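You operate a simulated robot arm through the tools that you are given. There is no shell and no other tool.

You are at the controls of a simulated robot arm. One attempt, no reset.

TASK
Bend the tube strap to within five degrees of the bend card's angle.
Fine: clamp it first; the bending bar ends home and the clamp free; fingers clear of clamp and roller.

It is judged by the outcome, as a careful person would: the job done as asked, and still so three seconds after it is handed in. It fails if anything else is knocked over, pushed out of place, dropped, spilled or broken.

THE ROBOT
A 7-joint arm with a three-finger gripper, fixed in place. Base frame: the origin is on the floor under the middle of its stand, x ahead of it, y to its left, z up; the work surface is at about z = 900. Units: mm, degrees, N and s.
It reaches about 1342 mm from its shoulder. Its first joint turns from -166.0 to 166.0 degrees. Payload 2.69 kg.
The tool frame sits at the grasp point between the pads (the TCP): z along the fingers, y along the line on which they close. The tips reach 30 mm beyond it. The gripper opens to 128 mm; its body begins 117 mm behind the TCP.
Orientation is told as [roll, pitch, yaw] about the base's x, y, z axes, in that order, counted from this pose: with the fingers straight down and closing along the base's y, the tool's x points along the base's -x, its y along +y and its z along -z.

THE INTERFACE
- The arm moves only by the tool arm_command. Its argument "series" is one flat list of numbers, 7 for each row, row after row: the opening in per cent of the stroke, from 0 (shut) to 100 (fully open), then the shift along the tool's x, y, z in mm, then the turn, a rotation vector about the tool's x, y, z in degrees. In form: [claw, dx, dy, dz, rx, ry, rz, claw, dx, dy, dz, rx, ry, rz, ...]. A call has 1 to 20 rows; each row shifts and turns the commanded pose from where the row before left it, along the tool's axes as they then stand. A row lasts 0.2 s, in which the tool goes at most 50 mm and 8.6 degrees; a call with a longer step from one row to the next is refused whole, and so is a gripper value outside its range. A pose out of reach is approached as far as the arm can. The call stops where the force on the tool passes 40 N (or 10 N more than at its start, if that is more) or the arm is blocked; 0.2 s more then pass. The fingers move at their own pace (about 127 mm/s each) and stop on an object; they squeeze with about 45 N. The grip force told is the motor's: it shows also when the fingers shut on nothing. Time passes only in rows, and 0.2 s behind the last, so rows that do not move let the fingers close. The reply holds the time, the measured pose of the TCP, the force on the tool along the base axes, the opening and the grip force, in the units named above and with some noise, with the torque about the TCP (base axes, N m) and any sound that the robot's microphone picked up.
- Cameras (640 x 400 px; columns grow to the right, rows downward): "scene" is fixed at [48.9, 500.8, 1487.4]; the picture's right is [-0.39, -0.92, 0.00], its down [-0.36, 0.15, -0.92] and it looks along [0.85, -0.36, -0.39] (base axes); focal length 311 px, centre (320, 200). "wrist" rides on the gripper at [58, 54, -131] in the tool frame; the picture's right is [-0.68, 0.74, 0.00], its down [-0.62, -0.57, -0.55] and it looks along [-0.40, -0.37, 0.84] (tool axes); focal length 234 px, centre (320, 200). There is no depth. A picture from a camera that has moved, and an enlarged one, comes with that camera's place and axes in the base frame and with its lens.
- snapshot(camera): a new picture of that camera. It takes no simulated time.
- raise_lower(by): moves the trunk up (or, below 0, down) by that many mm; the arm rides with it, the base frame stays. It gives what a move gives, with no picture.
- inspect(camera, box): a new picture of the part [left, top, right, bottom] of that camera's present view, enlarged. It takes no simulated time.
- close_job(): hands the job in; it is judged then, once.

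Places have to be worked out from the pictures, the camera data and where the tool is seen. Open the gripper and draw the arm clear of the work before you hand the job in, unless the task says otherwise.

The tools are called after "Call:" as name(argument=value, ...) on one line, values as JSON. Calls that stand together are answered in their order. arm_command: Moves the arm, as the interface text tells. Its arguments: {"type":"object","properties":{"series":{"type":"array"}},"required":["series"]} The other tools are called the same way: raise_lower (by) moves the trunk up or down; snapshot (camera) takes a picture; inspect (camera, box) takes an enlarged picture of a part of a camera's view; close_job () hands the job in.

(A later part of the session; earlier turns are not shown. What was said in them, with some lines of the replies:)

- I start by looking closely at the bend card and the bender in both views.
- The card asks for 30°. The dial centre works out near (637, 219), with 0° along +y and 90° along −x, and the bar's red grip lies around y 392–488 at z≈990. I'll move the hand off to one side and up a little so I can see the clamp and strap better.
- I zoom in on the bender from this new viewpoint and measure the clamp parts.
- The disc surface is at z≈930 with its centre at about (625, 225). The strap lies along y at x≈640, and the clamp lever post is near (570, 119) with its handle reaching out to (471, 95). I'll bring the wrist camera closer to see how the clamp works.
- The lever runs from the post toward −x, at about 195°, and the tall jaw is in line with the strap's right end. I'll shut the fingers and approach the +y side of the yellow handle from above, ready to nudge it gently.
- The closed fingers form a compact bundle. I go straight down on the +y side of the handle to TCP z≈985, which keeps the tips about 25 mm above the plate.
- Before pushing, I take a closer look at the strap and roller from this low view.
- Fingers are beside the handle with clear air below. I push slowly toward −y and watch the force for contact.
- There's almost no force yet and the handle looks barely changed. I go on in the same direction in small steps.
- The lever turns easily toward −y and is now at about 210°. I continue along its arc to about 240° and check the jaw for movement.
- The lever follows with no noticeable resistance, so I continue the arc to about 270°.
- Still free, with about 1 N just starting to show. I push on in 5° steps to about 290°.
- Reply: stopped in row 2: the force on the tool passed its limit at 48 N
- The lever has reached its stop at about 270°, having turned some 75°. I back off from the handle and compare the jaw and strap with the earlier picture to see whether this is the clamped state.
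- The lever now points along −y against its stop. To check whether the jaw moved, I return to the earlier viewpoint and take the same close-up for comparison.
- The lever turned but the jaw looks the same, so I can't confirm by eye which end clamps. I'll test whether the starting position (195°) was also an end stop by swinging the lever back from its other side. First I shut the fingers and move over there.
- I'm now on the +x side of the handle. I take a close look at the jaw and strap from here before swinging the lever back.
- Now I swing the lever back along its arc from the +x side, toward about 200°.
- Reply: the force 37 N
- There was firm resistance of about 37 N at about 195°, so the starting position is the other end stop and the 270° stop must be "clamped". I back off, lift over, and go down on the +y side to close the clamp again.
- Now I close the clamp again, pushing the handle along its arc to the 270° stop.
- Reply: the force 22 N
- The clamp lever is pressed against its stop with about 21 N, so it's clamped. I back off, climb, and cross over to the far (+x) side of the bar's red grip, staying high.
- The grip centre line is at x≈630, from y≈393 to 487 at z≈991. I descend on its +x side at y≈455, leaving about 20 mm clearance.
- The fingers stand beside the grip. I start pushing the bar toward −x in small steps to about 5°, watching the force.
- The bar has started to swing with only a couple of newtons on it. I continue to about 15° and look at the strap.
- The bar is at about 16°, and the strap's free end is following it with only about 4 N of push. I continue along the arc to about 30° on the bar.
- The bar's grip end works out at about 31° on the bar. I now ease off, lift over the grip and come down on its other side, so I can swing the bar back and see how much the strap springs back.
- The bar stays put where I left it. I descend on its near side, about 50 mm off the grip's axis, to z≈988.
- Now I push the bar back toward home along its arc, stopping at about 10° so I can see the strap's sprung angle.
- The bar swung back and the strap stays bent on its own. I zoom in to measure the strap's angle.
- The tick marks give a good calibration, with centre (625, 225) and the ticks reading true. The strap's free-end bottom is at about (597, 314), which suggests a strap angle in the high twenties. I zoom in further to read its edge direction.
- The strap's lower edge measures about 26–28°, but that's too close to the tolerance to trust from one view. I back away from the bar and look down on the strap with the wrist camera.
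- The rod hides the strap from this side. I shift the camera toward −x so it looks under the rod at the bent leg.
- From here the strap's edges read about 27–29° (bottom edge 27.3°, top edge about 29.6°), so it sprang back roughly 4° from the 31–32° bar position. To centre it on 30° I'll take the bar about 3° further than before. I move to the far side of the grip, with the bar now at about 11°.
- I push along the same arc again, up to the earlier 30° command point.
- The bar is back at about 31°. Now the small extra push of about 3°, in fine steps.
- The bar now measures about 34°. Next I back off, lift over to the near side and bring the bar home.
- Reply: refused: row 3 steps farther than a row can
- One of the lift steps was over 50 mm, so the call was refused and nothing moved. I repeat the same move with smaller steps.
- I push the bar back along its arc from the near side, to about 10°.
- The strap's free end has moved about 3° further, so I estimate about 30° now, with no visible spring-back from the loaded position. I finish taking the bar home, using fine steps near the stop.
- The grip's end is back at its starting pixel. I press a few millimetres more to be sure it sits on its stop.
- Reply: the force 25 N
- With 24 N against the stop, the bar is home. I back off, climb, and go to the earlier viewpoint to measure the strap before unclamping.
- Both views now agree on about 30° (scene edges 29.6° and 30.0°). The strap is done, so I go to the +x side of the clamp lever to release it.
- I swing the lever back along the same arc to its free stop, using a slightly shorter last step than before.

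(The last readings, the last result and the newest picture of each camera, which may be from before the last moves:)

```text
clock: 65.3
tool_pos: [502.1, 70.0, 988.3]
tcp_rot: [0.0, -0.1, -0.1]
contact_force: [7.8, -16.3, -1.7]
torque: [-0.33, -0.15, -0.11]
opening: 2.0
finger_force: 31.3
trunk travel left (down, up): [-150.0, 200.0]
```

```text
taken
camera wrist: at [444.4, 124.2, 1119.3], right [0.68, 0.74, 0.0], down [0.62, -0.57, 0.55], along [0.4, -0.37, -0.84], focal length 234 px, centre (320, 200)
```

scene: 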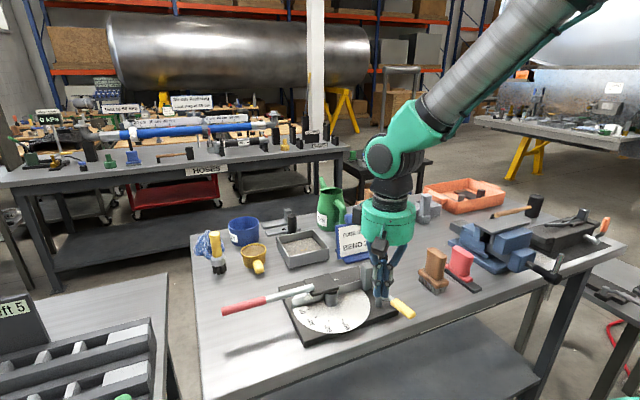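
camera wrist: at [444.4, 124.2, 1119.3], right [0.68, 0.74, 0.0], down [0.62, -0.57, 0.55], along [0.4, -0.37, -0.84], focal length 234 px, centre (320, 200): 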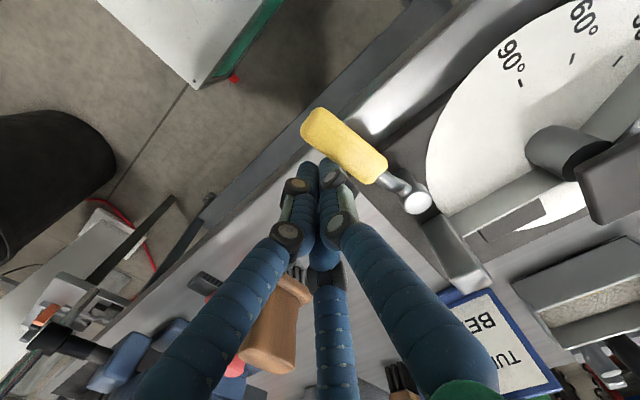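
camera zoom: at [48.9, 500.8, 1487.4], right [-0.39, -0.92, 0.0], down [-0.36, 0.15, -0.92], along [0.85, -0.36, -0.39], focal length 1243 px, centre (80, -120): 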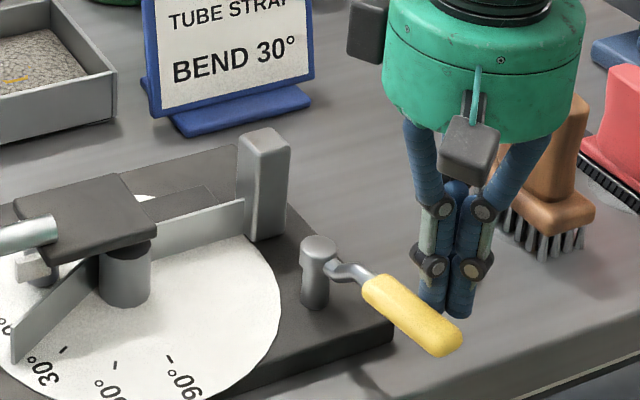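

The lever is back at its free stop. I move off it, climb clear of the work, open the gripper and then check everything in the final scene.

Call:
arm_command(series=[0, -3, -10, 0, 0, 0, 0, 0, -3, -10, -5, 0, 0, 0, 0, 0, 0, -40, 0, 0, 0, 0, 0, 0, -45, 0, 0, 0, 0, 0, 0, -45, 0, 0, 0, 50, 15, -25, -40, 0, 0, 0, 100, 30, -35, -10, 0, 0, 0, 100, 30, -35, -5, 0, 0, 0, 100, 0, 0, 0, 0, 0, 0])

Call:
snapshot(camera="scene")

Call:
inspect(camera="scene", box=[330, 255, 430, 335])

Call:
inspect(camera="scene", box=[210, 250, 430, 350])

Call:
inspect(camera="scene", box=[300, 290, 332, 322])

```text
clock: 67.3
tool_pos: [431.8, -46.4, 1179.5]
tcp_rot: [0.0, 0.1, 0.0]
contact_force: [-0.5, 0.2, -0.3]
torque: [-0.01, -0.11, -0.04]
opening: 128.0
finger_force: 0.0
trunk travel left (down, up): [-150.0, 200.0]
```

```text
taken
```

scene: 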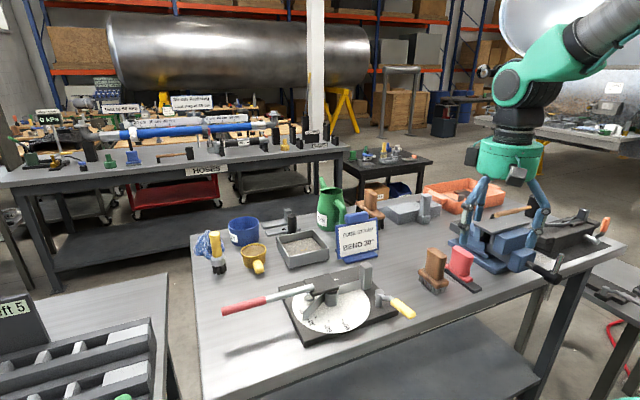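

```text
5.00 times, centred on (380, 295) of scene
camera zoom: at [48.9, 500.8, 1487.4], right [-0.39, -0.92, 0.0], down [-0.36, 0.15, -0.92], along [0.85, -0.36, -0.39], focal length 1554 px, centre (20, -275)
```

zoom: 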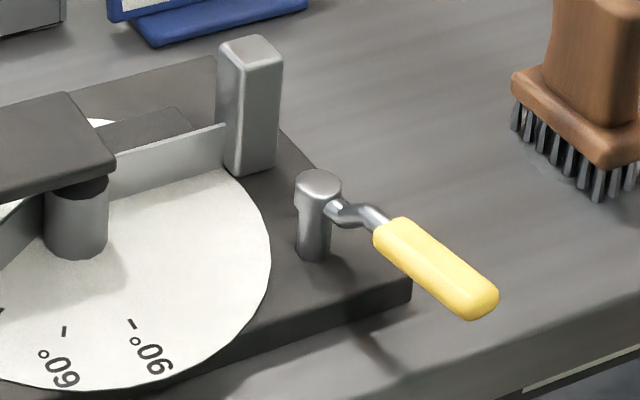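

```text
2.91 times, centred on (320, 300) of scene
camera zoom: at [48.9, 500.8, 1487.4], right [-0.39, -0.92, 0.0], down [-0.36, 0.15, -0.92], along [0.85, -0.36, -0.39], focal length 904 px, centre (320, -91)
```

zoom: 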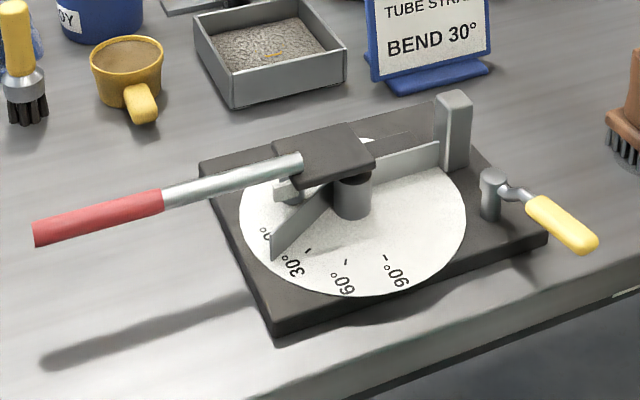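

```text
12.50 times, centred on (316, 306) of scene
camera zoom: at [48.9, 500.8, 1487.4], right [-0.39, -0.92, 0.0], down [-0.36, 0.15, -0.92], along [0.85, -0.36, -0.39], focal length 3885 px, centre (370, -1125)
```

zoom: 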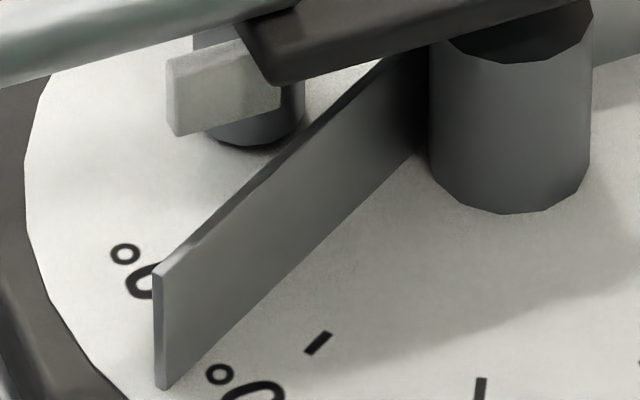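

The bar is at its starting pixels, the lever is at its free stop, and the strap holds at about 30° with its fixed leg straight. Nothing else on the bench has moved, and the open hand is well clear at z≈1180. I hand the job in.

Call:
close_job()

```text
The job is handed in.
```

I bent the tube strap to about 30°, the angle on the bend card, and handed the job in. In the last close-up from the scene camera, its two edges read 29.6° and 30.0°. A rougher wrist-camera view gave 28–32°, so it should be inside the five-degree limit.

- **Clamp:** I closed the lever to its stop before bending. The jaw didn't visibly move when the lever turned, so I swung the lever between its two end stops to confirm which one was clamped. It is now back at its free stop.
- **Bend:** The first pass left the strap at about 27–28°, so I pushed the bar roughly 3° further.
- **Bar:** It is home, pressed against its stop.
- **Strap shift:** The tall block at the strap's fixed end moved about 3 mm toward the bend early on and stayed there. The fixed leg still reads straight.
- **Surroundings:** Nothing else on the bench appears to have moved. The gripper is open and well clear of the clamp and roller.
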